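You operate a simulated robot arm through the tools that you are given. There is no shell and no other tool.

You run a simulated two-armed robot. Do the job below in one go: nothing can be reset, and whatever is moved stays where it is left.

## Task
Take the blue tea towel from the folding table and lay it out flat on the cupboard top.

Only the result counts: the job must be done as asked and must still hold three seconds after the hand-in. Knocking over, shifting, dropping, spilling or breaking anything else fails it. Flat cloth is picked up by pressing the open fingertips on it (5 to 10 N) and closing them slowly along it; thin cloth reads only 2 to 8 mm in the jaws.

## Robot
Two 7-joint arms with two-finger grippers on one trunk, on a base that moves. Base frame: it is fixed to the floor where the robot stands at the start and does not move with it; the origin is under the middle of the robot, x ahead of it, y to its left, z up; the surface under the hand at the start is at about z = 0.9. Units: m, rad, N and s.
The left shoulder is at the start at [0.078, 0.151, 0.963], the right one opposite. With the tool pointing down near the work surface each hand reaches from about 0.1 to 0.76 m from the robot's upright axis, wherever it stands, measured 20 degrees to its own side. Places, roughly: cupboard top [0, 2.3, 0.8]. Payload 2.54 kg a hand.
The TCP of each hand is the grasp point between the finger pads, 0.03 m short of the fingertips. In the tool frame z runs along the fingers and y along their closing line. The gripper opens to 0.116 m; its body begins 0.095 m behind the TCP.
Orientation is that of the tool frame in the base frame, as a unit quaternion [w, x, y, z]. With the fingers straight down and closing along the base's y, the tool's x points along the base's -x, its y along +y and its z along -z.

## Interface
- The arms move only by the tool nudge_tool. It takes "left_rows", "right_rows" or both (then of equal length, played together; a hand with none holds still); each is a list of rows, each an object of numbers (a shift or turn left out is 0, a gripper value left out holds the last): "tx", "ty", "tz": the shift along the base's x, y, z in m; "ax", "ay", "az": the turn, a rotation vector about the base's x, y, z in rad; "jaw": the finger opening in m, from 0 to 0.116. In form: [{"tx": .., "ty": .., "tz": .., "ax": .., "ay": .., "az": .., "jaw": ..}, ...]. A call has 1 to 20 rows; each row is the pose to reach, as a shift and turn from the pose commanded when the call began. A row lasts 0.2 s, in which the tool goes at most 0.05 m and 0.15 rad; a call with a longer step from one row to the next is refused whole, and so is a gripper value outside its range. Where a pose cannot be reached the arm comes as near as it can. A force on the tool above 40 N (or 10 N above the force at the start of the call, whichever is more), or a blocked arm, ends the call early, and 0.2 s more pass. The fingers move at their own pace (about 0.072 m/s each) and stop on an object; they squeeze with about 31 N. The grip force told is the motor's: it shows also when the fingers shut on nothing. Time passes only in rows, and 0.2 s behind the last, so rows that repeat a pose let the fingers close. It gives the time, the measured TCP pose, the force on the tool (base axes), the opening and the grip force at its end, in the units of the frame above (readings bear some noise), with the torque about the TCP (base axes, N m) and any sound that the robot's microphone picked up, and new pictures: "pictures" is both (left out), scene, wrist or none (wrist: the cameras of the hands that moved).
- Cameras (640 x 400 px; columns grow to the right, rows downward): "scene" is now at [0.1589, -0.0116, 1.1233]; the picture's right is [-0.11, -0.99, 0.00], its down [-0.16, 0.02, -0.99] and it looks along [0.98, -0.11, -0.16] (base axes); focal length 259 px, centre (320, 200). "left" rides on the left gripper at [0.069, 0.015, -0.122] in its tool frame; the picture's right is [-0.21, 0.98, 0.00], its down [-0.83, -0.18, -0.53] and it looks along [-0.52, -0.11, 0.85] (tool axes); focal length 251 px, centre (320, 200). "right" rides on the right gripper at [0.069, -0.015, -0.122] in its tool frame; the picture's right is [0.21, 0.98, 0.00], its down [-0.83, 0.18, -0.53] and it looks along [-0.52, 0.12, 0.85] (tool axes); focal length 251 px, centre (320, 200). There is no depth. A picture from a camera that has moved, and an enlarged one, comes with that camera's place and axes in the base frame and with its lens.
- move_column(by): slides the trunk up (or, below 0, down) by that many m; the arms and the scene camera ride with it, the base frame stays. It gives what a move gives, with no picture.
- drive_base(legs): drives the robot by 1 to 6 legs, each [ahead, left, turn to the left] in m, m and rad, along the robot's own axes; the way and the turn of a leg run together, so that a leg with both is an arc; at most 1.5 m and 3.142 rad a leg. The arms and the cameras ride along, it lands a little off, and it stops where it bumps. It gives what a move gives, and a new picture of the scene camera.
- pan_tilt(pan, tilt): turns the head with the scene camera to pan (to the left, within 1.396 rad either way) and tilt (down, from -0.506 to 1.204), counted from straight ahead of the robot. It gives what a move gives, and a new picture of the scene camera.
- zoom(camera, box): a new picture of the part [left, top, right, bottom] of that camera's present view, enlarged. The clock stands still meanwhile.
- job_done(): hands the job in; it is judged then, once.

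Places have to be worked out from the pictures, the camera data and where the tool is seen. Open the grippers and draw the arms clear of the work before you hand the job in, unless the task says otherwise.

The tools are called after ">>>" by a JSON object that holds its "op" and its "data". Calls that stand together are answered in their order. nudge_tool: Moves the arms, as the interface text tells. Its arguments: {"type":"object","properties":{"left_rows":{"type":"array","items":{"type":"object","properties":{"tx":{"type":"number"},"ty":{"type":"number"},"tz":{"type":"number"},"ax":{"type":"number"},"ay":{"type":"number"},"az":{"type":"number"},"jaw":{"type":"number"}}}},"right_rows":{"type":"array","items":{"type":"object","properties":{"tx":{"type":"number"},"ty":{"type":"number"},"tz":{"type":"number"},"ax":{"type":"number"},"ay":{"type":"number"},"az":{"type":"number"},"jaw":{"type":"number"}}}},"pictures":{"type":"string","enum":["both","scene","wrist","none"]}},"required":[]} The other tools are called the same way: move_column (by) moves the trunk up or down; drive_base (legs) drives the base; pan_tilt (pan, tilt) turns the head that bears the scene camera; zoom (camera, box) takes an enlarged picture of a part of a camera's view; job_done () hands the job in.

At the start:

```text
t: 0.0
left_position: [0.4762, 0.1825, 1.1184]
left_ee_rot: [0.0, 0.0, 1.0, 0.001]
left_force: [-0.3, -0.3, 0.6]
left_moment: [-0.02, -0.01, 0.0]
left_opening: 0.1161
left_finger_force: 0.0
right_position: [0.3093, -0.1265, 1.0123]
right_ee_rot: [0.0, 0.0, 1.0, 0.0]
right_force: [-0.9, 0.0, 0.0]
right_moment: [0.03, 0.0, -0.02]
right_opening: 0.1161
right_finger_force: 0.2
trunk travel left (down, up): [-0.2, 0.089]
robot x, y, heading: [0.0028, 0.0, 0.006]
head pan, tilt (commanded): [-0.108, 0.161]
```

scene: 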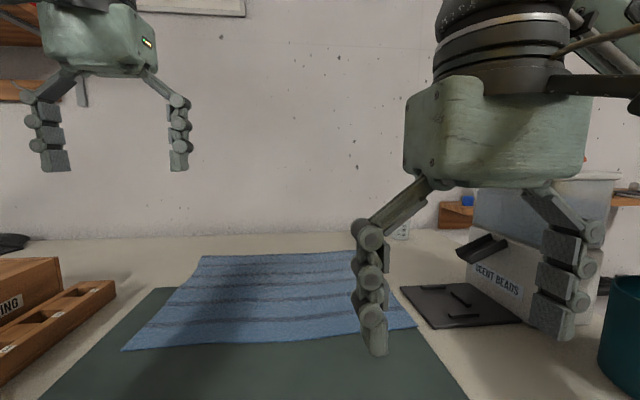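
right: 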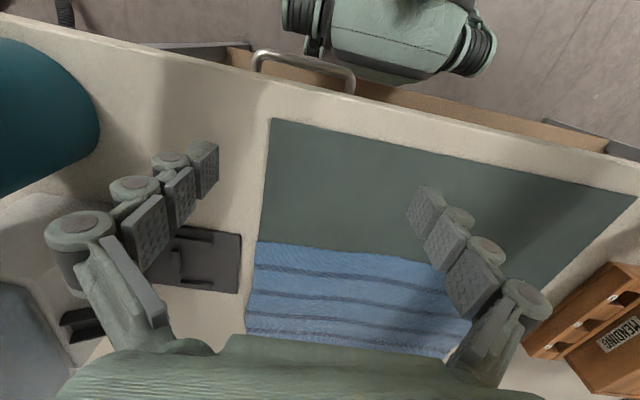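
left: 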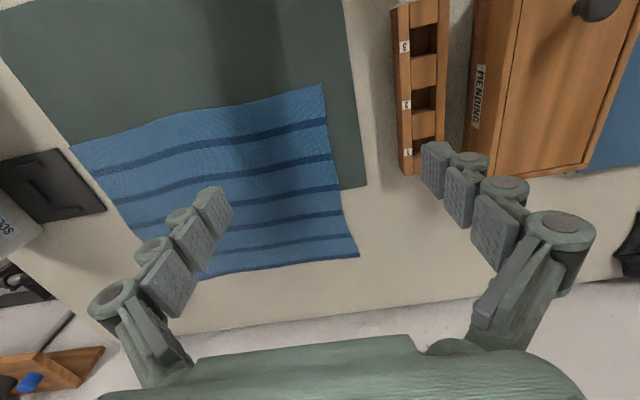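

The pictures show a striped blue towel on a green mat in front of me, and another blue patch beyond the mending box. I'll look around with the head first to find out which table is which and where the cupboard is.

>>> {"op": "pan_tilt", "data": {"pan": 1.3, "tilt": 0.3}}

>>> {"op": "pan_tilt", "data": {"pan": 0.5, "tilt": 0.4}}

>>> {"op": "pan_tilt", "data": {"pan": -1.2, "tilt": 0.3}}

>>> {"op": "pan_tilt", "data": {"pan": 0.0, "tilt": 0.7}}

```text
t: 1.5
left_position: [0.4758, 0.1836, 1.1179]
left_ee_rot: [0.0, 0.0, 1.0, 0.0]
left_force: [0.4, -1.1, 0.0]
left_moment: [0.0, 0.01, 0.01]
left_opening: 0.1162
left_finger_force: 0.1
right_position: [0.3093, -0.1264, 1.0129]
right_ee_rot: [0.0, 0.002, 1.0, 0.001]
right_force: [0.0, 0.2, 1.0]
right_moment: [-0.03, 0.01, 0.01]
right_opening: 0.1159
right_finger_force: 0.1
trunk travel left (down, up): [-0.2, 0.089]
robot x, y, heading: [-0.0007, 0.0022, 0.001]
head pan, tilt (commanded): [1.3, 0.3]
camera scene: at [0.0916, 0.0884, 1.1103], right [0.96, -0.27, 0.0], down [-0.08, -0.28, -0.96], along [0.26, 0.92, -0.3], focal length 259 px, centre (320, 200)
```

scene: 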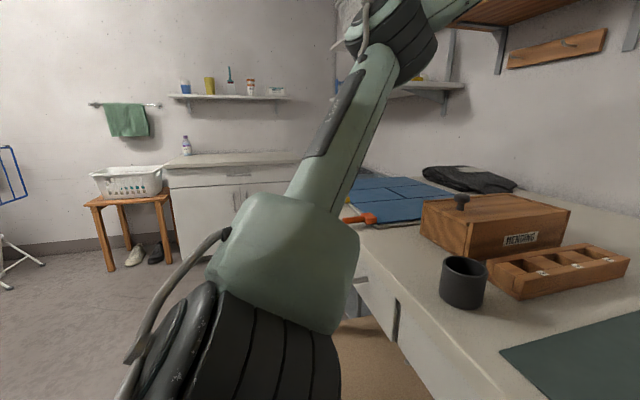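

```text
t: 2.7
left_position: [0.4751, 0.1843, 1.1185]
left_ee_rot: [0.001, 0.0, 1.0, -0.001]
left_force: [0.0, 0.1, -0.4]
left_moment: [0.0, 0.0, -0.03]
left_opening: 0.116
left_finger_force: 0.0
right_position: [0.3089, -0.1256, 1.0129]
right_ee_rot: [0.0, 0.001, 1.0, 0.001]
right_force: [0.5, 0.1, 0.2]
right_moment: [0.04, -0.03, -0.01]
right_opening: 0.116
right_finger_force: 0.0
trunk travel left (down, up): [-0.2, 0.089]
robot x, y, heading: [0.0021, -0.0019, 0.003]
head pan, tilt (commanded): [0.499, 0.4]
camera scene: at [0.1479, 0.0428, 1.101], right [0.48, -0.88, 0.0], down [-0.34, -0.19, -0.92], along [0.81, 0.44, -0.39], focal length 259 px, centre (320, 200)
```

scene: 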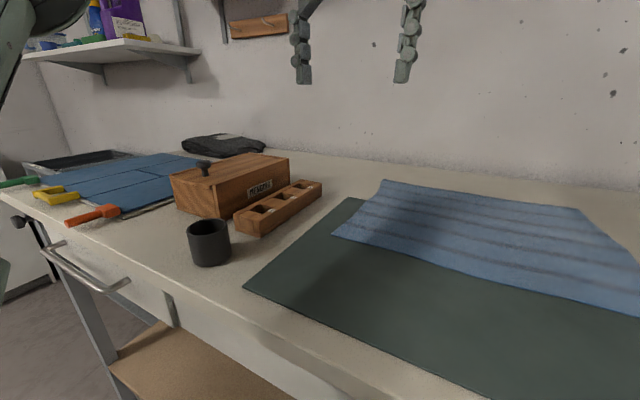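

```text
t: 4.4
left_position: [0.4762, 0.1829, 1.1186]
left_ee_rot: [0.0, -0.001, 1.0, 0.0]
left_force: [0.1, -0.6, 0.6]
left_moment: [0.02, 0.01, 0.01]
left_opening: 0.1159
left_finger_force: 0.1
right_position: [0.3085, -0.1261, 1.013]
right_ee_rot: [0.0, 0.001, 1.0, 0.001]
right_force: [0.8, 0.7, 0.6]
right_moment: [-0.04, 0.03, 0.0]
right_opening: 0.1162
right_finger_force: 0.1
trunk travel left (down, up): [-0.2, 0.089]
robot x, y, heading: [-0.0007, 0.001, -0.002]
head pan, tilt (commanded): [-1.201, 0.3]
camera scene: at [0.1004, -0.0886, 1.1103], right [-0.93, -0.36, 0.0], down [-0.11, 0.28, -0.96], along [0.35, -0.89, -0.3], focal length 259 px, centre (320, 200)
```

scene: 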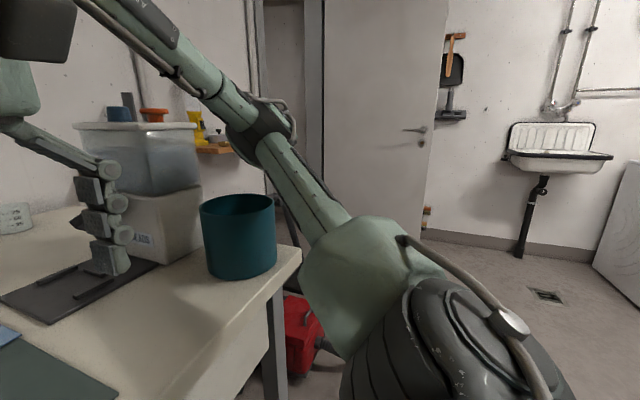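

```text
t: 5.8
left_position: [0.4764, 0.1836, 1.1194]
left_ee_rot: [0.0, 0.001, 1.0, 0.0]
left_force: [0.0, -0.5, 0.3]
left_moment: [0.0, -0.03, -0.01]
left_opening: 0.116
left_finger_force: 0.1
right_position: [0.3099, -0.1264, 1.0117]
right_ee_rot: [-0.001, 0.0, 1.0, 0.001]
right_force: [0.5, -0.5, -0.4]
right_moment: [-0.02, 0.01, -0.01]
right_opening: 0.116
right_finger_force: 0.2
trunk travel left (down, up): [-0.2, 0.089]
robot x, y, heading: [-0.0003, 0.0013, 0.001]
head pan, tilt (commanded): [0.0, 0.7]
camera scene: at [0.1516, -0.0017, 1.0742], right [0.0, -1.0, 0.0], down [-0.64, 0.0, -0.77], along [0.77, 0.0, -0.64], focal length 259 px, centre (320, 200)
```

scene: 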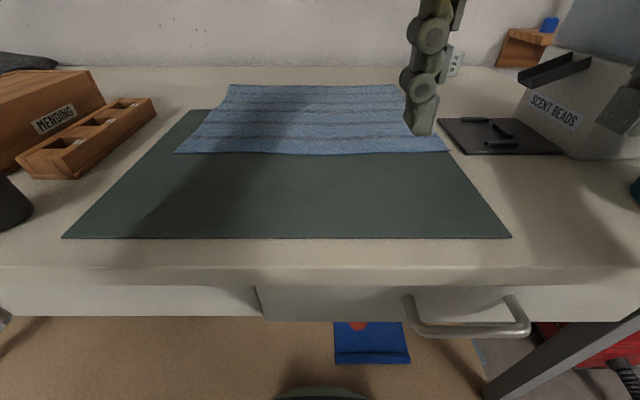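

The table in front holds the towel, spanning roughly x 0.46–0.77 and y ±0.19, and the white cupboard stands to the left at y≈1.9–2.5. Before planning the drive I'll look as far back as the head allows and zoom in on the towel.

>>> {"op": "zoom", "data": {"camera": "scene", "box": [150, 60, 480, 260]}}

>>> {"op": "pan_tilt", "data": {"pan": 1.396, "tilt": 0.5}}

>>> {"op": "zoom", "data": {"camera": "scene", "box": [100, 50, 400, 240]}}

>>> {"op": "pan_tilt", "data": {"pan": -1.396, "tilt": 0.5}}

```text
1.94 times, centred on (315, 160) of scene
camera zoom: at [0.1516, -0.0017, 1.0742], right [0.0, -1.0, 0.0], down [-0.64, 0.0, -0.77], along [0.77, 0.0, -0.64], focal length 502 px, centre (330, 278)
```

zoom: 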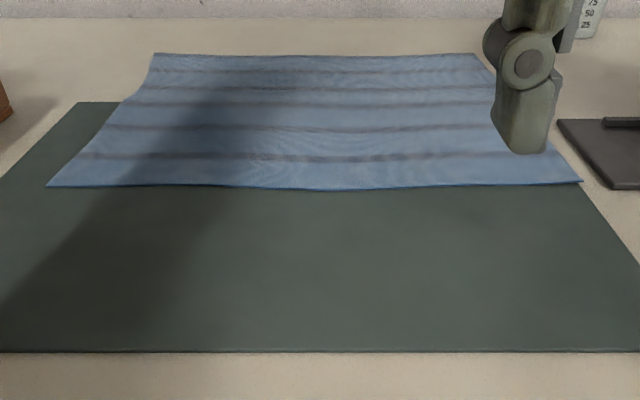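

```text
t: 7.3
left_position: [0.4768, 0.1834, 1.1191]
left_ee_rot: [0.001, -0.001, 1.0, 0.0]
left_force: [-0.8, -0.4, -0.6]
left_moment: [0.01, 0.02, -0.01]
left_opening: 0.1163
left_finger_force: 0.1
right_position: [0.3089, -0.1255, 1.0127]
right_ee_rot: [0.0, 0.001, 1.0, 0.001]
right_force: [-0.6, -0.6, -0.3]
right_moment: [-0.02, 0.03, 0.03]
right_opening: 0.1159
right_finger_force: 0.2
trunk travel left (down, up): [-0.2, 0.089]
robot x, y, heading: [0.0006, -0.0042, 0.002]
head pan, tilt (commanded): [1.396, 0.499]
camera scene: at [0.0825, 0.088, 1.0919], right [0.98, -0.17, 0.0], down [-0.08, -0.47, -0.88], along [0.15, 0.86, -0.48], focal length 259 px, centre (320, 200)
```

scene: 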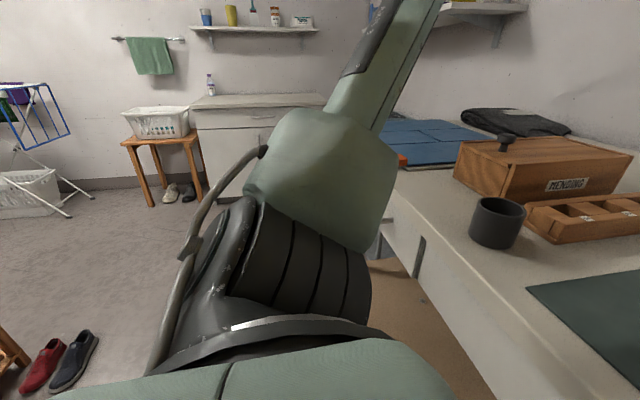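

```text
2.11 times, centred on (250, 145) of scene
camera zoom: at [0.0825, 0.088, 1.0919], right [0.98, -0.17, 0.0], down [-0.08, -0.47, -0.88], along [0.15, 0.86, -0.48], focal length 545 px, centre (467, 316)
```

zoom: 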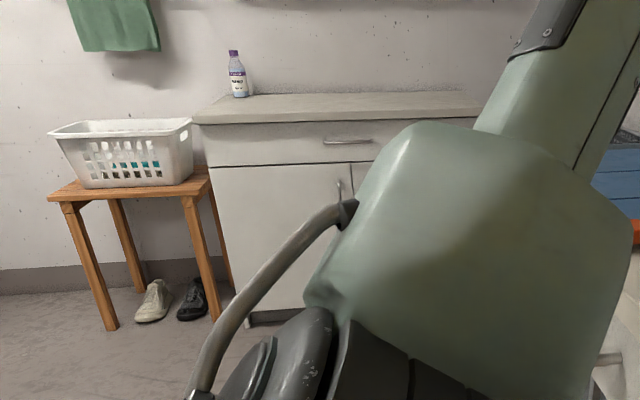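

```text
t: 9.8
left_position: [0.477, 0.183, 1.1187]
left_ee_rot: [0.0, 0.001, 1.0, 0.0]
left_force: [0.3, -0.2, -0.2]
left_moment: [0.02, 0.01, 0.0]
left_opening: 0.1161
left_finger_force: 0.1
right_position: [0.3085, -0.1263, 1.0129]
right_ee_rot: [-0.001, 0.002, 1.0, 0.001]
right_force: [-0.6, -0.5, -0.5]
right_moment: [0.0, 0.0, 0.0]
right_opening: 0.1163
right_finger_force: 0.1
trunk travel left (down, up): [-0.2, 0.089]
robot x, y, heading: [0.002, -0.0004, -0.004]
head pan, tilt (commanded): [-1.396, 0.499]
camera scene: at [0.0824, -0.0912, 1.0919], right [-0.98, -0.17, 0.0], down [-0.08, 0.47, -0.88], along [0.15, -0.86, -0.48], focal length 259 px, centre (320, 200)
```

scene: 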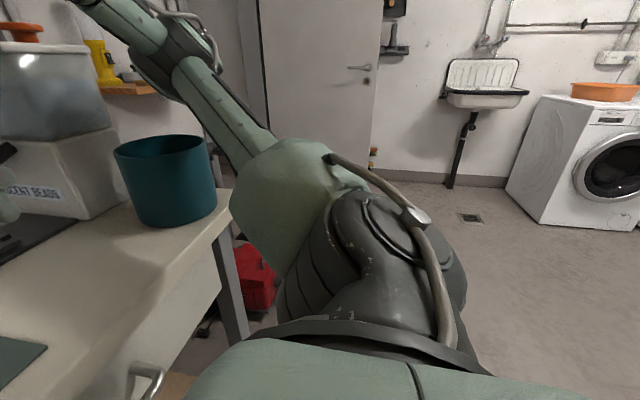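

The cupboard looks clear except for a bottle at its back-left, with a shelf above it. Shoes and a bench stand at about x≈-0.9, y≈0.9, so I must not back up far. Now I'll bring both hands over the near corners of the towel to check the corner positions with the wrist cameras.

>>> {"op": "pan_tilt", "data": {"pan": 0.0, "tilt": 0.7}}

>>> {"op": "nudge_tool", "data": {"left_rows": [{"tz": -0.03, "ty": -0.01}, {"tz": -0.06, "ty": -0.02}, {"tz": -0.08, "ty": -0.03}, {"tz": -0.1, "ty": -0.033}, {"tz": -0.1, "ty": -0.033}], "right_rows": [{"tx": 0.04, "tz": 0.01}, {"tx": 0.08, "tz": 0.01}, {"tx": 0.12, "ty": -0.01, "tz": 0.01}, {"tx": 0.16, "ty": -0.02, "tz": 0.01}, {"tx": 0.166, "ty": -0.02, "tz": 0.01}]}}

```text
t: 11.3
left_position: [0.476, 0.1835, 1.1187]
left_ee_rot: [0.001, 0.0, 1.0, 0.0]
left_force: [-0.3, 0.1, 0.1]
left_moment: [0.01, -0.03, 0.0]
left_opening: 0.116
left_finger_force: 0.0
right_position: [0.3084, -0.1255, 1.0117]
right_ee_rot: [0.0, 0.001, 1.0, 0.001]
right_force: [0.3, 0.6, -0.3]
right_moment: [0.01, 0.04, 0.01]
right_opening: 0.1162
right_finger_force: 0.1
trunk travel left (down, up): [-0.2, 0.089]
robot x, y, heading: [-0.001, 0.0008, -0.003]
head pan, tilt (commanded): [0.0, 0.7]
camera scene: at [0.1515, -0.0017, 1.0742], right [0.0, -1.0, 0.0], down [-0.64, 0.0, -0.77], along [0.77, 0.0, -0.64], focal length 259 px, centre (320, 200)
```

scene: 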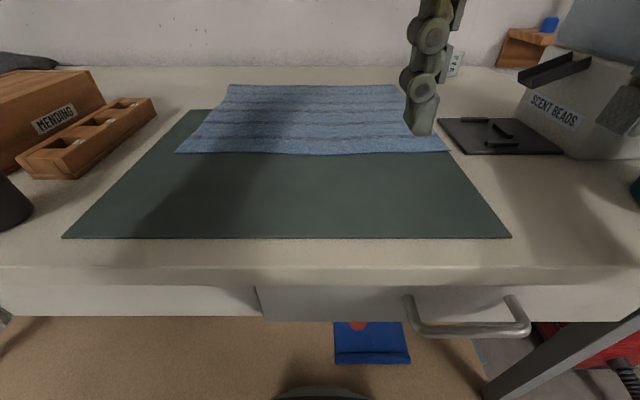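

```text
t: 12.5
left_position: [0.4765, 0.1507, 1.018]
left_ee_rot: [0.0, 0.0, 1.0, 0.0]
left_force: [0.0, 0.4, -0.6]
left_moment: [-0.01, 0.04, -0.02]
left_opening: 0.1159
left_finger_force: 0.0
right_position: [0.4738, -0.1458, 1.0243]
right_ee_rot: [0.0, 0.001, 1.0, 0.002]
right_force: [-0.3, -0.2, 0.2]
right_moment: [-0.01, -0.02, -0.01]
right_opening: 0.116
right_finger_force: 0.1
trunk travel left (down, up): [-0.2, 0.089]
robot x, y, heading: [-0.0011, -0.0026, 0.004]
head pan, tilt (commanded): [0.0, 0.7]
camera scene: at [0.1515, -0.0016, 1.0742], right [0.0, -1.0, 0.0], down [-0.64, 0.0, -0.77], along [0.77, 0.0, -0.64], focal length 259 px, centre (320, 200)
camera right: at [0.4051, -0.1608, 1.144], right [-0.21, 0.98, 0.0], down [0.83, 0.18, 0.53], along [0.52, 0.12, -0.84], focal length 251 px, centre (320, 200)
camera left: at [0.4065, 0.1655, 1.1397], right [0.21, 0.98, 0.0], down [0.83, -0.18, 0.53], along [0.52, -0.11, -0.85], focal length 251 px, centre (320, 200)
```

scene: 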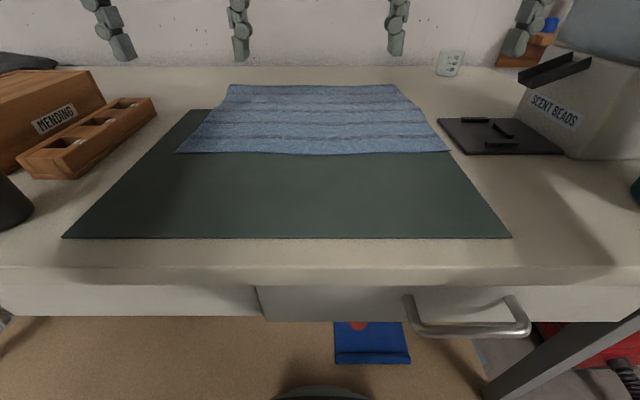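
right: 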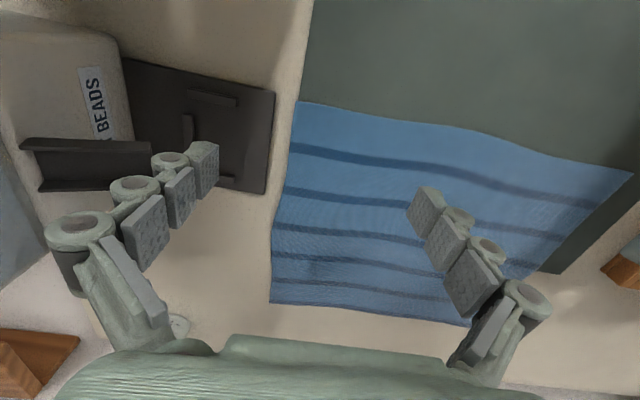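
left: 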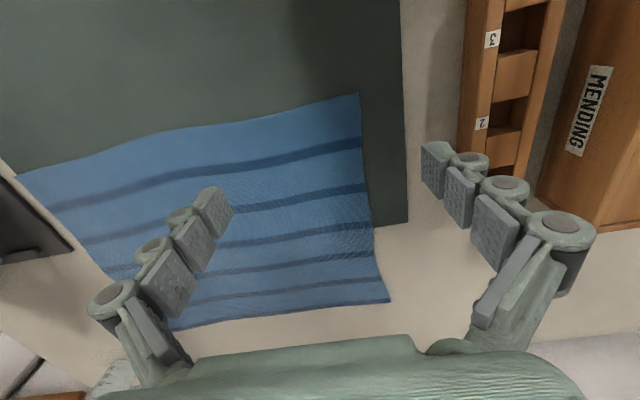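

From the wrist cameras, the near-left corner is at about [0.451, 0.193] and the near-right one at about [0.453, -0.168], with the towel about 0.36 × 0.30 m. I'll narrow the jaws and go down close above both corners, still short of the cloth.

>>> {"op": "nudge_tool", "data": {"left_rows": [{"tz": -0.02, "tx": -0.006, "ty": 0.002, "jaw": 0.044}, {"tz": -0.04, "tx": -0.013, "ty": 0.004, "jaw": 0.044}, {"tz": -0.06, "tx": -0.013, "ty": 0.004, "jaw": 0.044}, {"tz": -0.068, "tx": -0.013, "ty": 0.004, "jaw": 0.044}, {"tz": -0.068, "tx": -0.013, "ty": 0.004, "jaw": 0.044}], "right_rows": [{"tz": -0.02, "tx": -0.005, "ty": 0.008, "jaw": 0.044}, {"tz": -0.04, "tx": -0.009, "ty": 0.016, "jaw": 0.044}, {"tz": -0.06, "tx": -0.009, "ty": 0.016, "jaw": 0.044}, {"tz": -0.074, "tx": -0.009, "ty": 0.016, "jaw": 0.044}, {"tz": -0.074, "tx": -0.009, "ty": 0.016, "jaw": 0.044}]}}

```text
t: 13.7
left_position: [0.4601, 0.1567, 0.9569]
left_ee_rot: [0.004, 0.0, 1.0, -0.004]
left_force: [-0.2, 0.1, -0.4]
left_moment: [0.0, 0.0, -0.01]
left_opening: 0.044
left_finger_force: 0.1
right_position: [0.4628, -0.1276, 0.9705]
right_ee_rot: [0.022, 0.0, 1.0, -0.002]
right_force: [-0.1, 0.5, 0.7]
right_moment: [-0.04, 0.04, 0.01]
right_opening: 0.044
right_finger_force: 0.1
trunk travel left (down, up): [-0.2, 0.089]
robot x, y, heading: [-0.0029, -0.0012, -0.001]
head pan, tilt (commanded): [0.0, 0.7]
camera scene: at [0.1478, 0.0022, 1.0797], right [0.0, -1.0, 0.01], down [-0.64, -0.01, -0.77], along [0.77, 0.0, -0.64], focal length 259 px, centre (320, 200)
camera right: at [0.3872, -0.1404, 1.0886], right [-0.21, 0.98, -0.02], down [0.8, 0.18, 0.57], along [0.56, 0.11, -0.82], focal length 251 px, centre (320, 200)
camera left: at [0.3901, 0.1729, 1.0777], right [0.21, 0.98, -0.01], down [0.82, -0.18, 0.54], along [0.53, -0.12, -0.84], focal length 251 px, centre (320, 200)
```

scene: 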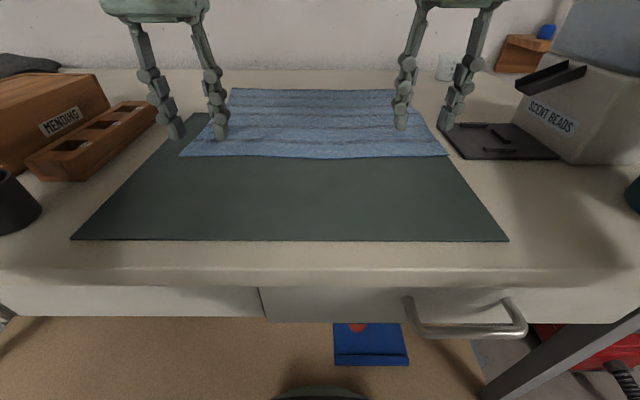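
right: 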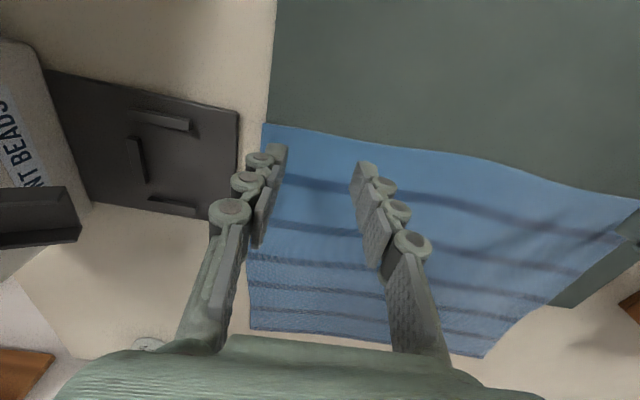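
left: 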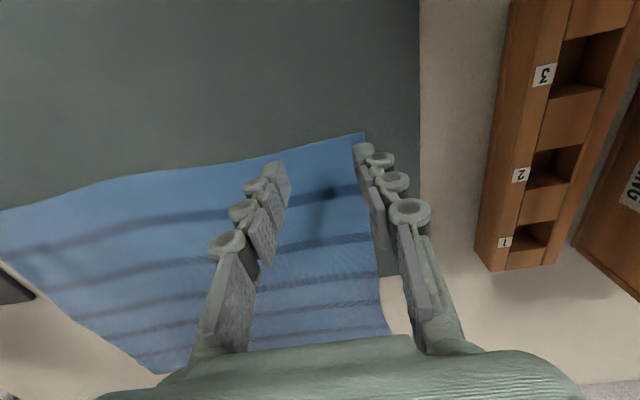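

Both hands stopped short of the commanded height (0.957 and 0.970 instead of 0.950), and the scene camera's pose shifted and tilted slightly, although the tools feel no force. Some part further up the arms may be leaning on the table. I'll back the hands up and look at the arms.

>>> {"op": "nudge_tool", "data": {"left_rows": [{"tz": 0.02}, {"tz": 0.05}, {"tz": 0.05}], "right_rows": [{"tz": 0.02}, {"tz": 0.05}, {"tz": 0.05}], "pictures": "none"}}

>>> {"op": "pan_tilt", "data": {"pan": 1.0, "tilt": 0.8}}

>>> {"op": "pan_tilt", "data": {"pan": -1.0, "tilt": 0.8}}

```text
t: 14.5
left_position: [0.464, 0.1542, 0.9998]
left_ee_rot: [0.0, 0.0, 1.0, 0.001]
left_force: [0.0, -0.6, 0.1]
left_moment: [0.0, 0.03, -0.03]
left_opening: 0.0438
left_finger_force: 0.0
right_position: [0.4639, -0.1294, 0.9971]
right_ee_rot: [0.0, 0.001, 1.0, 0.001]
right_force: [0.4, 0.7, 1.1]
right_moment: [0.02, 0.0, 0.03]
right_opening: 0.0442
right_finger_force: 0.0
trunk travel left (down, up): [-0.2, 0.089]
robot x, y, heading: [-0.0008, -0.0009, 0.002]
head pan, tilt (commanded): [0.0, 0.7]
```

```text
t: 15.8
left_position: [0.4651, 0.1538, 1.0015]
left_ee_rot: [0.0, 0.001, 1.0, 0.0]
left_force: [-0.3, -0.5, -0.3]
left_moment: [0.01, -0.04, 0.02]
left_opening: 0.0441
left_finger_force: 0.0
right_position: [0.4656, -0.13, 0.9988]
right_ee_rot: [0.0, 0.001, 1.0, 0.001]
right_force: [0.2, 0.7, 1.0]
right_moment: [0.01, 0.03, -0.01]
right_opening: 0.0438
right_finger_force: 0.0
trunk travel left (down, up): [-0.2, 0.089]
robot x, y, heading: [-0.0013, 0.0032, -0.002]
head pan, tilt (commanded): [1.0, 0.799]
camera scene: at [0.1102, 0.0662, 1.0659], right [0.84, -0.54, 0.0], down [-0.39, -0.6, -0.7], along [0.38, 0.59, -0.72], focal length 259 px, centre (320, 200)
```

scene: 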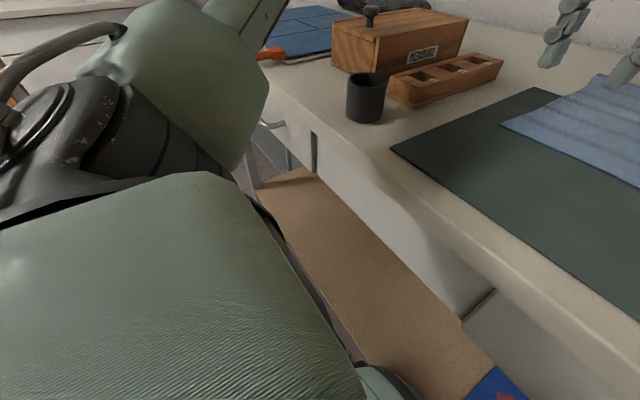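

```text
t: 17.7
left_position: [0.4644, 0.1535, 1.0002]
left_ee_rot: [0.0, 0.0, 1.0, 0.001]
left_force: [-0.2, 0.0, -0.7]
left_moment: [-0.02, 0.01, -0.01]
left_opening: 0.044
left_finger_force: 0.1
right_position: [0.4662, -0.1297, 0.9986]
right_ee_rot: [0.0, 0.001, 1.0, 0.001]
right_force: [0.0, 0.0, 0.3]
right_moment: [-0.01, 0.0, -0.03]
right_opening: 0.0439
right_finger_force: 0.0
trunk travel left (down, up): [-0.2, 0.089]
robot x, y, heading: [-0.0012, 0.0003, 0.002]
head pan, tilt (commanded): [-1.0, 0.799]
camera scene: at [0.1102, -0.0695, 1.0659], right [-0.84, -0.54, 0.0], down [-0.39, 0.6, -0.7], along [0.38, -0.59, -0.72], focal length 259 px, centre (320, 200)
```

scene: 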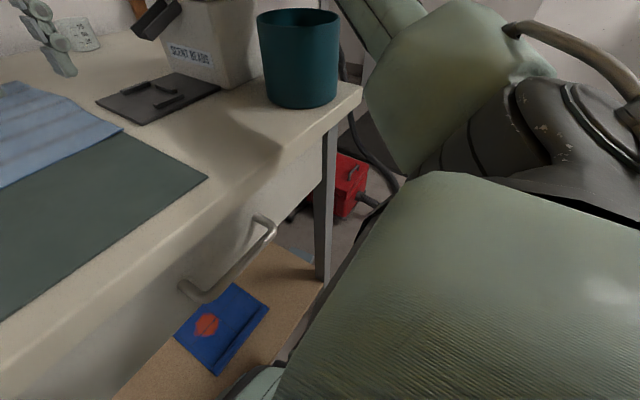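

With the hands back up the poses returned to normal, so a shoulder or elbow part was probably resting on the table's front edge. I'll raise the trunk so that the upper arms clear the table, then check where the elbows are.

>>> {"op": "move_column", "data": {"by": 0.085}}

>>> {"op": "pan_tilt", "data": {"pan": -1.0, "tilt": 0.8}}

>>> {"op": "pan_tilt", "data": {"pan": 0.0, "tilt": 0.75}}

```text
t: 18.9
left_position: [0.4631, 0.154, 1.0853]
left_ee_rot: [0.0, 0.0, 1.0, 0.0]
left_force: [-0.5, -0.1, -0.1]
left_moment: [0.02, 0.04, 0.02]
left_opening: 0.044
left_finger_force: 0.1
right_position: [0.466, -0.1295, 1.0829]
right_ee_rot: [0.0, 0.0, 1.0, 0.001]
right_force: [-0.4, -0.1, 0.5]
right_moment: [0.01, 0.0, 0.01]
right_opening: 0.0441
right_finger_force: 0.0
trunk travel left (down, up): [-0.285, 0.004]
robot x, y, heading: [-0.0002, -0.0004, -0.001]
head pan, tilt (commanded): [-1.0, 0.799]
```

```text
t: 19.5
left_position: [0.4637, 0.1539, 1.0858]
left_ee_rot: [0.0, 0.0, 1.0, 0.0]
left_force: [0.7, -0.2, 0.7]
left_moment: [0.0, 0.0, -0.01]
left_opening: 0.044
left_finger_force: 0.0
right_position: [0.4655, -0.1308, 1.0838]
right_ee_rot: [0.0, 0.001, 1.0, 0.0]
right_force: [-0.3, 0.2, 0.7]
right_moment: [-0.01, 0.01, -0.01]
right_opening: 0.044
right_finger_force: 0.1
trunk travel left (down, up): [-0.285, 0.004]
robot x, y, heading: [0.0036, -0.0, 0.007]
head pan, tilt (commanded): [-1.0, 0.799]
camera scene: at [0.1102, -0.0695, 1.1509], right [-0.84, -0.54, 0.0], down [-0.39, 0.6, -0.7], along [0.38, -0.59, -0.72], focal length 259 px, centre (320, 200)
```

scene: 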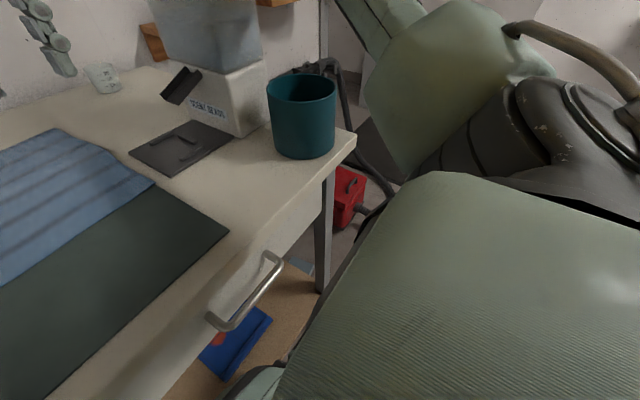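

```text
t: 20.8
left_position: [0.4635, 0.1531, 1.0857]
left_ee_rot: [0.0, 0.0, 1.0, 0.0]
left_force: [0.7, -0.2, -0.9]
left_moment: [0.0, 0.04, 0.02]
left_opening: 0.044
left_finger_force: 0.1
right_position: [0.4658, -0.1297, 1.0845]
right_ee_rot: [0.0, 0.002, 1.0, 0.001]
right_force: [0.1, -0.1, -0.7]
right_moment: [0.02, 0.01, 0.05]
right_opening: 0.0435
right_finger_force: 0.1
trunk travel left (down, up): [-0.285, 0.004]
robot x, y, heading: [-0.0017, -0.0027, -0.001]
head pan, tilt (commanded): [0.0, 0.75]
camera scene: at [0.1495, -0.0017, 1.1549], right [0.0, -1.0, 0.0], down [-0.68, 0.0, -0.73], along [0.73, 0.0, -0.68], focal length 259 px, centre (320, 200)
```

scene: 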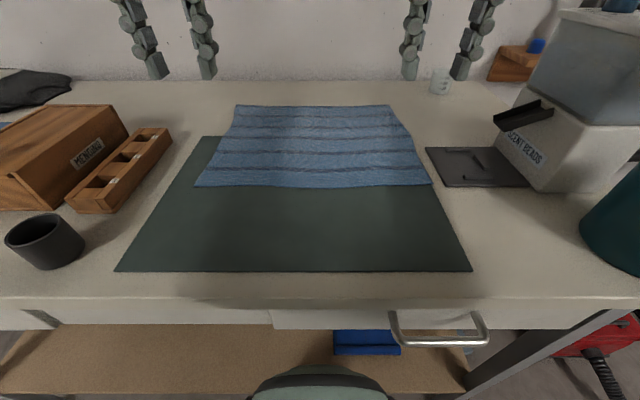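

The trunk is up 0.085 m and everything on the table is where it was. I'll lower both hands to about z=0.955 and check that they track without disturbance.

>>> {"op": "nudge_tool", "data": {"left_rows": [{"tz": -0.03}, {"tz": -0.06}, {"tz": -0.09}, {"tz": -0.115}, {"tz": -0.13}, {"tz": -0.13}], "right_rows": [{"tz": -0.03}, {"tz": -0.06}, {"tz": -0.09}, {"tz": -0.115}, {"tz": -0.13}, {"tz": -0.13}]}}

```text
t: 22.2
left_position: [0.4631, 0.1521, 0.9545]
left_ee_rot: [0.0, 0.001, 1.0, 0.0]
left_force: [0.5, 0.8, -0.6]
left_moment: [0.01, 0.03, 0.03]
left_opening: 0.0439
left_finger_force: 0.1
right_position: [0.4647, -0.1291, 0.9535]
right_ee_rot: [0.0, 0.001, 1.0, 0.002]
right_force: [-0.2, -0.4, -1.1]
right_moment: [0.0, 0.02, -0.02]
right_opening: 0.0441
right_finger_force: 0.0
trunk travel left (down, up): [-0.285, 0.004]
robot x, y, heading: [0.0009, -0.0012, -0.005]
head pan, tilt (commanded): [0.0, 0.75]
camera scene: at [0.1494, -0.0016, 1.1549], right [0.0, -1.0, 0.0], down [-0.68, 0.0, -0.73], along [0.73, 0.0, -0.68], focal length 259 px, centre (320, 200)
camera right: at [0.396, -0.1445, 1.0742], right [-0.21, 0.98, 0.0], down [0.83, 0.18, 0.54], along [0.52, 0.12, -0.84], focal length 251 px, centre (320, 200)
camera left: at [0.3942, 0.1678, 1.0774], right [0.21, 0.98, 0.0], down [0.83, -0.18, 0.53], along [0.52, -0.11, -0.85], focal length 251 px, centre (320, 200)
```

scene: 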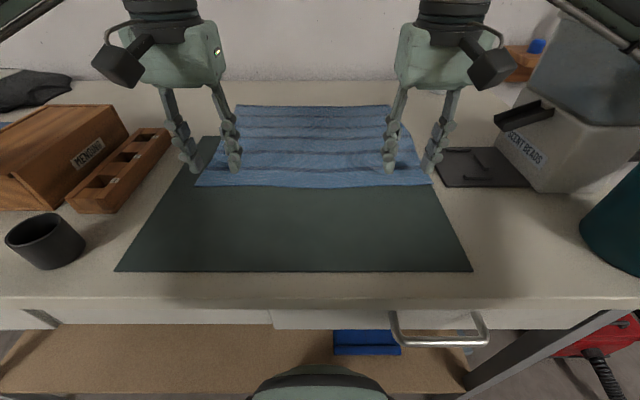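
right: 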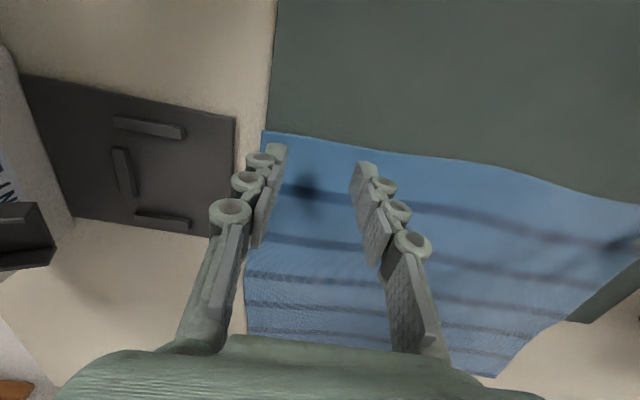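
left: 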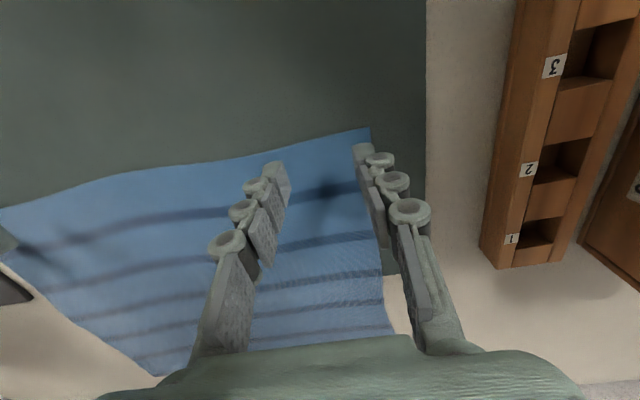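

The hands track well now and both pads sit just inside the corners. I'll shift 3 mm further onto the cloth and creep down in small steps to find the contact height.

>>> {"op": "nudge_tool", "data": {"left_rows": [{"tz": -0.006, "tx": 0.003}, {"tz": -0.012, "tx": 0.003}, {"tz": -0.016, "tx": 0.003}, {"tz": -0.018, "tx": 0.003}], "right_rows": [{"tz": -0.006, "tx": 0.003}, {"tz": -0.012, "tx": 0.003}, {"tz": -0.015, "tx": 0.003}, {"tz": -0.017, "tx": 0.003}], "pictures": "none"}}

```text
t: 23.2
left_position: [0.4664, 0.1532, 0.9402]
left_ee_rot: [0.001, 0.0, 1.0, -0.001]
left_force: [0.7, 0.3, 0.0]
left_moment: [0.01, -0.01, 0.01]
left_opening: 0.0442
left_finger_force: 0.2
right_position: [0.4714, -0.1308, 0.9515]
right_ee_rot: [0.015, 0.002, 1.0, 0.0]
right_force: [0.3, -0.6, -1.0]
right_moment: [0.0, 0.0, 0.03]
right_opening: 0.0438
right_finger_force: 0.0
trunk travel left (down, up): [-0.285, 0.004]
robot x, y, heading: [0.0024, -0.0017, -0.004]
head pan, tilt (commanded): [0.0, 0.75]
```

The left hand is at the commanded height, but the right one lags 15 mm high and is slightly tilted, again with no tool force. I'll look at what holds the right arm up.

>>> {"op": "nudge_tool", "data": {"left_rows": [{"tz": 0.0}], "right_rows": [{"tz": 0.0}]}}

>>> {"op": "zoom", "data": {"camera": "scene", "box": [380, 0, 640, 200]}}

>>> {"op": "pan_tilt", "data": {"pan": -1.1, "tilt": 0.4}}

>>> {"op": "pan_tilt", "data": {"pan": 1.1, "tilt": 0.4}}

```text
t: 23.6
left_position: [0.4655, 0.1526, 0.9409]
left_ee_rot: [0.001, 0.0, 1.0, -0.001]
left_force: [-0.1, -0.1, 0.6]
left_moment: [-0.01, 0.04, 0.02]
left_opening: 0.0439
left_finger_force: 0.2
right_position: [0.4725, -0.1296, 0.9513]
right_ee_rot: [0.017, 0.002, 1.0, 0.0]
right_force: [0.0, -0.1, -0.1]
right_moment: [0.02, 0.0, 0.01]
right_opening: 0.0441
right_finger_force: 0.0
trunk travel left (down, up): [-0.285, 0.004]
robot x, y, heading: [-0.0011, -0.0043, -0.001]
head pan, tilt (commanded): [0.0, 0.75]
camera scene: at [0.149, -0.0009, 1.1576], right [0.0, -1.0, 0.0], down [-0.68, 0.0, -0.73], along [0.73, 0.0, -0.68], focal length 259 px, centre (320, 200)
camera right: at [0.3983, -0.1446, 1.0706], right [-0.21, 0.98, -0.01], down [0.81, 0.18, 0.56], along [0.55, 0.11, -0.83], focal length 251 px, centre (320, 200)
camera left: at [0.397, 0.1686, 1.0621], right [0.21, 0.98, 0.0], down [0.83, -0.18, 0.54], along [0.52, -0.12, -0.84], focal length 251 px, centre (320, 200)
```

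scene: 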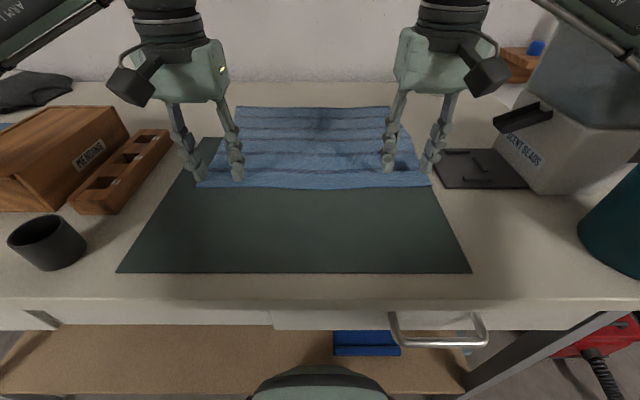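
right: 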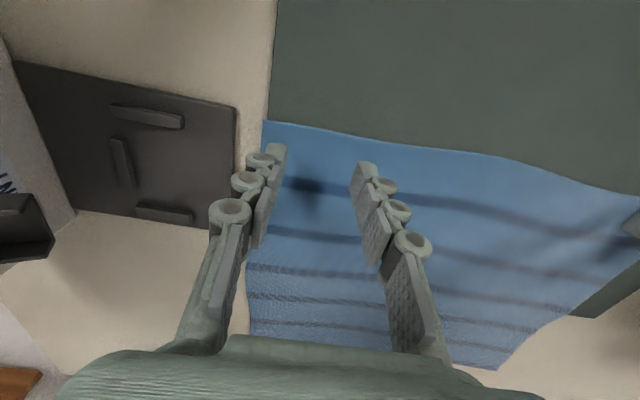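
left: 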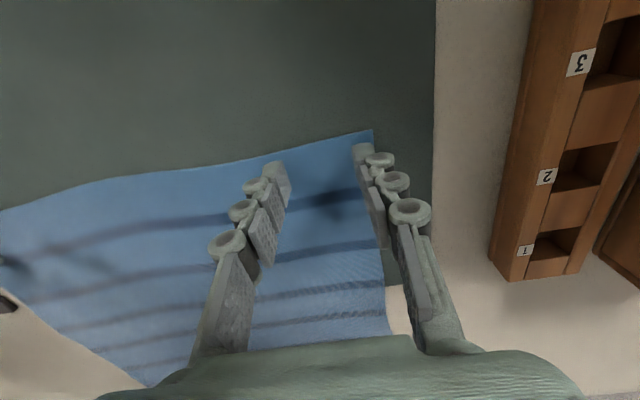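

```text
2.00 times, centred on (510, 100) of scene
camera zoom: at [0.149, -0.0009, 1.1576], right [0.0, -1.0, 0.0], down [-0.68, 0.0, -0.73], along [0.73, 0.0, -0.68], focal length 518 px, centre (-60, 400)
```

zoom: 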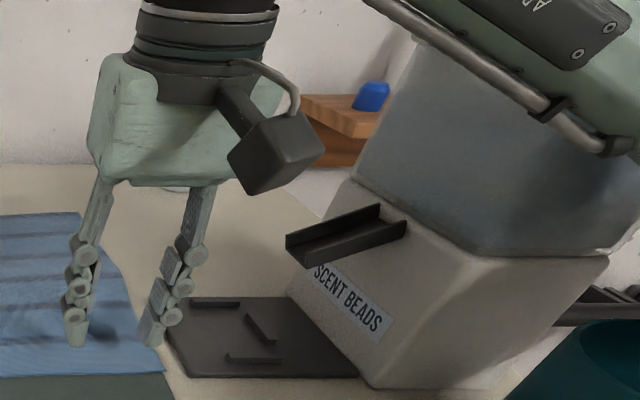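

```text
t: 24.9
left_position: [0.4669, 0.1543, 0.9414]
left_ee_rot: [0.001, 0.0, 1.0, -0.002]
left_force: [0.0, 0.1, 1.1]
left_moment: [0.01, -0.01, 0.0]
left_opening: 0.0441
left_finger_force: 0.0
right_position: [0.4708, -0.1299, 0.9522]
right_ee_rot: [0.017, 0.002, 1.0, 0.0]
right_force: [0.5, -0.3, -1.1]
right_moment: [0.0, 0.05, 0.02]
right_opening: 0.0441
right_finger_force: 0.1
trunk travel left (down, up): [-0.285, 0.004]
robot x, y, heading: [0.0001, -0.0019, 0.002]
head pan, tilt (commanded): [-1.1, 0.4]
camera scene: at [0.1073, -0.0829, 1.1888], right [-0.89, -0.45, 0.0], down [-0.18, 0.35, -0.92], along [0.42, -0.82, -0.39], focal length 259 px, centre (320, 200)
```

scene: 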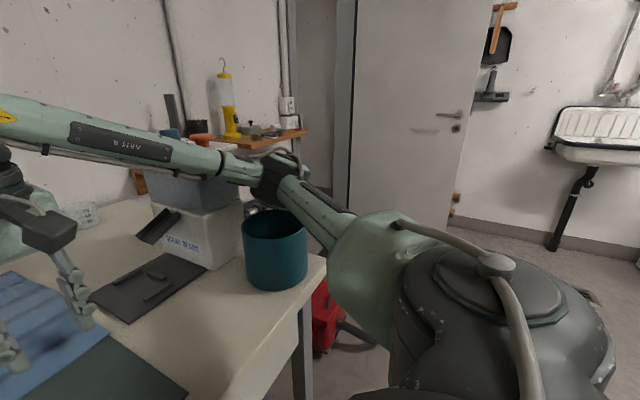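

```text
t: 27.0
left_position: [0.4654, 0.1539, 0.9406]
left_ee_rot: [0.002, 0.0, 1.0, -0.001]
left_force: [0.6, 1.0, 0.1]
left_moment: [0.01, 0.01, 0.02]
left_opening: 0.0437
left_finger_force: 0.0
right_position: [0.4714, -0.1291, 0.9517]
right_ee_rot: [0.015, 0.002, 1.0, 0.0]
right_force: [-0.5, 0.4, 0.5]
right_moment: [0.0, 0.0, -0.01]
right_opening: 0.044
right_finger_force: 0.1
trunk travel left (down, up): [-0.285, 0.004]
robot x, y, heading: [-0.0014, 0.0005, 0.003]
head pan, tilt (commanded): [1.1, 0.4]
camera scene: at [0.1061, 0.0828, 1.1883], right [0.89, -0.45, 0.0], down [-0.17, -0.35, -0.92], along [0.42, 0.82, -0.39], focal length 259 px, centre (320, 200)
```

scene: 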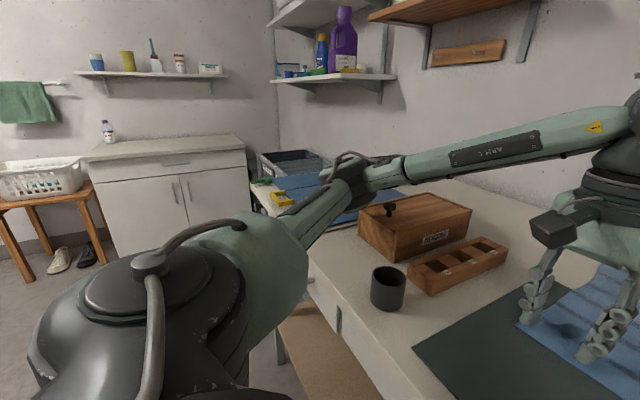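

The pictures show the right elbow and forearm sitting just above the teal bin and the scent-beads box; that is what stops the arm. I'll lift the hands clear at once and then back the base up 0.2 m so that the elbows stay in front of the table.

>>> {"op": "nudge_tool", "data": {"left_rows": [{"tz": 0.03}, {"tz": 0.06}, {"tz": 0.09}, {"tz": 0.12}, {"tz": 0.12}], "right_rows": [{"tz": 0.03}, {"tz": 0.06}, {"tz": 0.09}, {"tz": 0.12}, {"tz": 0.12}], "pictures": "none"}}

>>> {"op": "pan_tilt", "data": {"pan": -0.5, "tilt": 0.5}}

```text
t: 28.2
left_position: [0.4671, 0.152, 1.0567]
left_ee_rot: [0.0, 0.0, 1.0, -0.001]
left_force: [0.8, -1.1, 0.1]
left_moment: [-0.01, 0.04, 0.02]
left_opening: 0.0439
left_finger_force: 0.1
right_position: [0.4681, -0.1293, 1.0563]
right_ee_rot: [-0.001, 0.001, 1.0, 0.001]
right_force: [0.1, -0.4, 0.2]
right_moment: [0.0, 0.03, 0.01]
right_opening: 0.0441
right_finger_force: 0.0
trunk travel left (down, up): [-0.285, 0.004]
robot x, y, heading: [0.0005, -0.0029, -0.0]
head pan, tilt (commanded): [1.1, 0.4]
```

```text
t: 29.9
left_position: [0.4663, 0.1528, 1.0567]
left_ee_rot: [0.0, 0.001, 1.0, 0.001]
left_force: [0.1, -0.3, 0.1]
left_moment: [0.0, -0.02, -0.02]
left_opening: 0.0439
left_finger_force: 0.0
right_position: [0.4699, -0.1307, 1.0568]
right_ee_rot: [0.0, 0.001, 1.0, 0.0]
right_force: [-1.0, 1.0, 0.0]
right_moment: [0.03, 0.01, -0.04]
right_opening: 0.044
right_finger_force: 0.0
trunk travel left (down, up): [-0.285, 0.004]
robot x, y, heading: [0.001, 0.0002, 0.005]
head pan, tilt (commanded): [-0.499, 0.499]
camera scene: at [0.1465, -0.0451, 1.1769], right [-0.48, -0.88, 0.0], down [-0.42, 0.23, -0.88], along [0.77, -0.42, -0.48], focal length 259 px, centre (320, 200)
```

scene: 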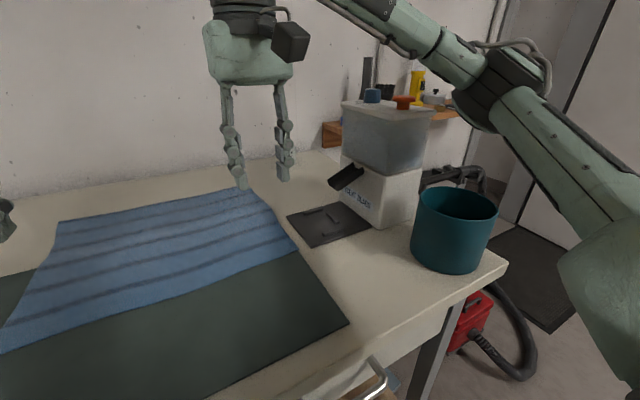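

The hands are up at z≈1.057 and everything stands as before, and the elbow now clears the bin. I'll drive straight back 0.2 m.

>>> {"op": "drive_base", "data": {"legs": [[-0.2, 0, 0]]}}

```text
t: 31.5
left_position: [0.2667, 0.1522, 1.059]
left_ee_rot: [0.0, 0.001, 1.0, -0.001]
left_force: [-0.2, -0.4, 0.1]
left_moment: [0.0, -0.01, 0.01]
left_opening: 0.0441
left_finger_force: 0.0
right_position: [0.2672, -0.1298, 1.0567]
right_ee_rot: [0.0, 0.0, 1.0, 0.001]
right_force: [0.4, 0.3, 0.6]
right_moment: [-0.02, -0.04, -0.02]
right_opening: 0.0439
right_finger_force: 0.0
trunk travel left (down, up): [-0.285, 0.004]
robot x, y, heading: [-0.1998, -0.0012, -0.005]
head pan, tilt (commanded): [-0.499, 0.499]
camera scene: at [-0.0538, -0.0452, 1.177], right [-0.48, -0.88, 0.0], down [-0.42, 0.23, -0.88], along [0.77, -0.42, -0.48], focal length 259 px, centre (320, 200)
```

scene: 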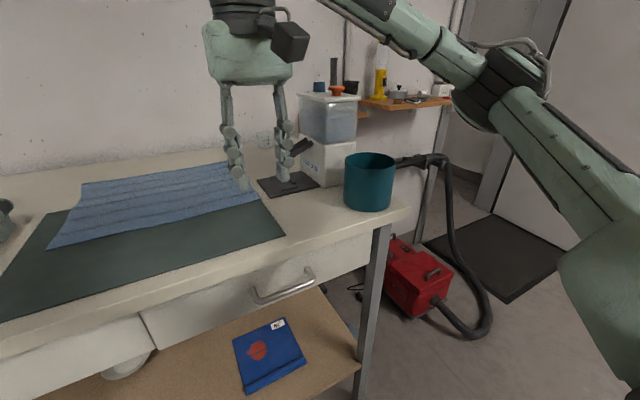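

The robot now stands at x=-0.2. I'll extend both hands 0.2 m forward at this height, back over the corners, and check where the elbows end up.

>>> {"op": "nudge_tool", "data": {"left_rows": [{"tx": 0.04}, {"tx": 0.08}, {"tx": 0.12}, {"tx": 0.16}, {"tx": 0.199}, {"tx": 0.199}], "right_rows": [{"tx": 0.04}, {"tx": 0.08}, {"tx": 0.12}, {"tx": 0.16}, {"tx": 0.199}, {"tx": 0.199}], "pictures": "wrist"}}

>>> {"op": "pan_tilt", "data": {"pan": -0.8, "tilt": 0.5}}

>>> {"op": "pan_tilt", "data": {"pan": 0.8, "tilt": 0.5}}

```text
t: 32.9
left_position: [0.4665, 0.1517, 1.0562]
left_ee_rot: [-0.001, 0.001, 1.0, 0.001]
left_force: [-0.2, 0.0, -0.3]
left_moment: [-0.01, -0.01, 0.03]
left_opening: 0.0439
left_finger_force: 0.1
right_position: [0.4677, -0.1299, 1.0571]
right_ee_rot: [0.0, 0.001, 1.0, 0.001]
right_force: [-0.5, -0.1, -0.2]
right_moment: [-0.01, 0.03, -0.01]
right_opening: 0.0439
right_finger_force: 0.0
trunk travel left (down, up): [-0.285, 0.004]
robot x, y, heading: [-0.1951, 0.0016, -0.003]
head pan, tilt (commanded): [-0.499, 0.499]
camera right: at [0.3986, -0.1446, 1.1787], right [-0.21, 0.98, 0.0], down [0.83, 0.18, 0.53], along [0.52, 0.12, -0.84], focal length 251 px, centre (320, 200)
camera left: at [0.3963, 0.1666, 1.1788], right [0.22, 0.98, 0.0], down [0.83, -0.18, 0.53], along [0.52, -0.11, -0.85], focal length 251 px, centre (320, 200)
```

right: 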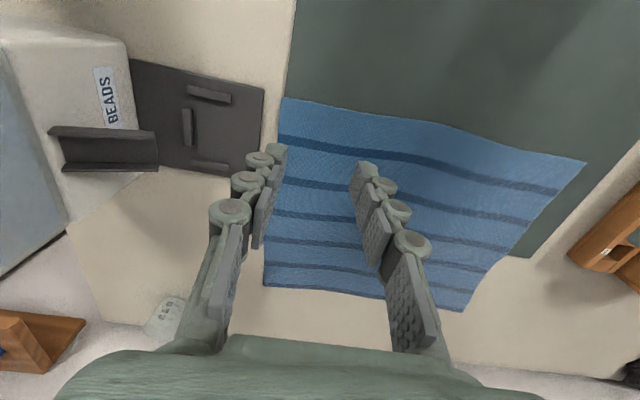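
left: 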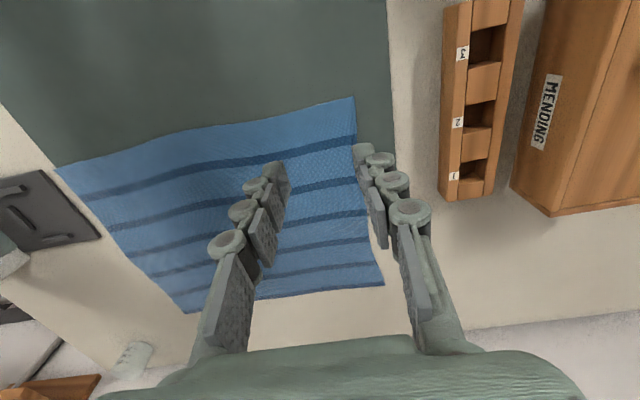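

```text
t: 33.7
left_position: [0.4649, 0.1523, 1.056]
left_ee_rot: [0.001, 0.001, 1.0, 0.0]
left_force: [-0.1, 0.4, 0.0]
left_moment: [-0.01, -0.03, -0.01]
left_opening: 0.0441
left_finger_force: 0.0
right_position: [0.468, -0.1294, 1.057]
right_ee_rot: [0.0, 0.001, 1.0, 0.001]
right_force: [-0.3, -0.1, -0.6]
right_moment: [-0.01, 0.0, 0.04]
right_opening: 0.0438
right_finger_force: 0.2
trunk travel left (down, up): [-0.285, 0.004]
robot x, y, heading: [-0.1993, -0.0005, 0.001]
head pan, tilt (commanded): [-0.799, 0.499]
camera scene: at [-0.0696, -0.0668, 1.1769], right [-0.72, -0.7, 0.0], down [-0.33, 0.34, -0.88], along [0.61, -0.63, -0.48], focal length 259 px, centre (320, 200)
```

scene: 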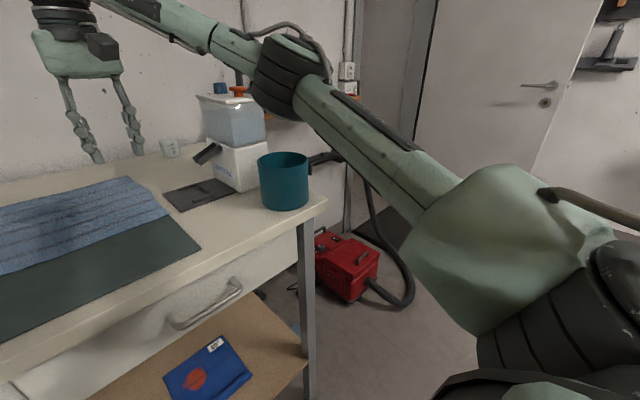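

```text
t: 35.3
left_position: [0.4658, 0.1514, 1.0567]
left_ee_rot: [0.0, 0.0, 1.0, 0.0]
left_force: [-0.4, -0.3, -0.2]
left_moment: [0.0, -0.03, 0.02]
left_opening: 0.044
left_finger_force: 0.0
right_position: [0.4684, -0.1295, 1.0574]
right_ee_rot: [-0.001, 0.001, 1.0, 0.0]
right_force: [-0.7, -0.1, 0.0]
right_moment: [0.0, -0.05, -0.03]
right_opening: 0.044
right_finger_force: 0.0
trunk travel left (down, up): [-0.285, 0.004]
robot x, y, heading: [-0.199, -0.0017, 0.001]
head pan, tilt (commanded): [0.799, 0.499]
camera scene: at [-0.0695, 0.0636, 1.1769], right [0.72, -0.7, 0.0], down [-0.33, -0.34, -0.88], along [0.61, 0.63, -0.48], focal length 259 px, centre (320, 200)
```

scene: 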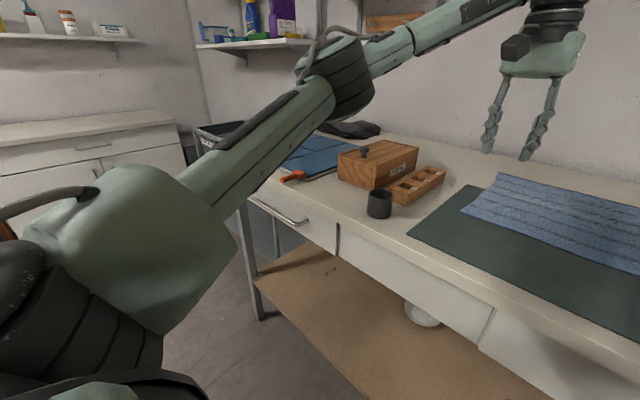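

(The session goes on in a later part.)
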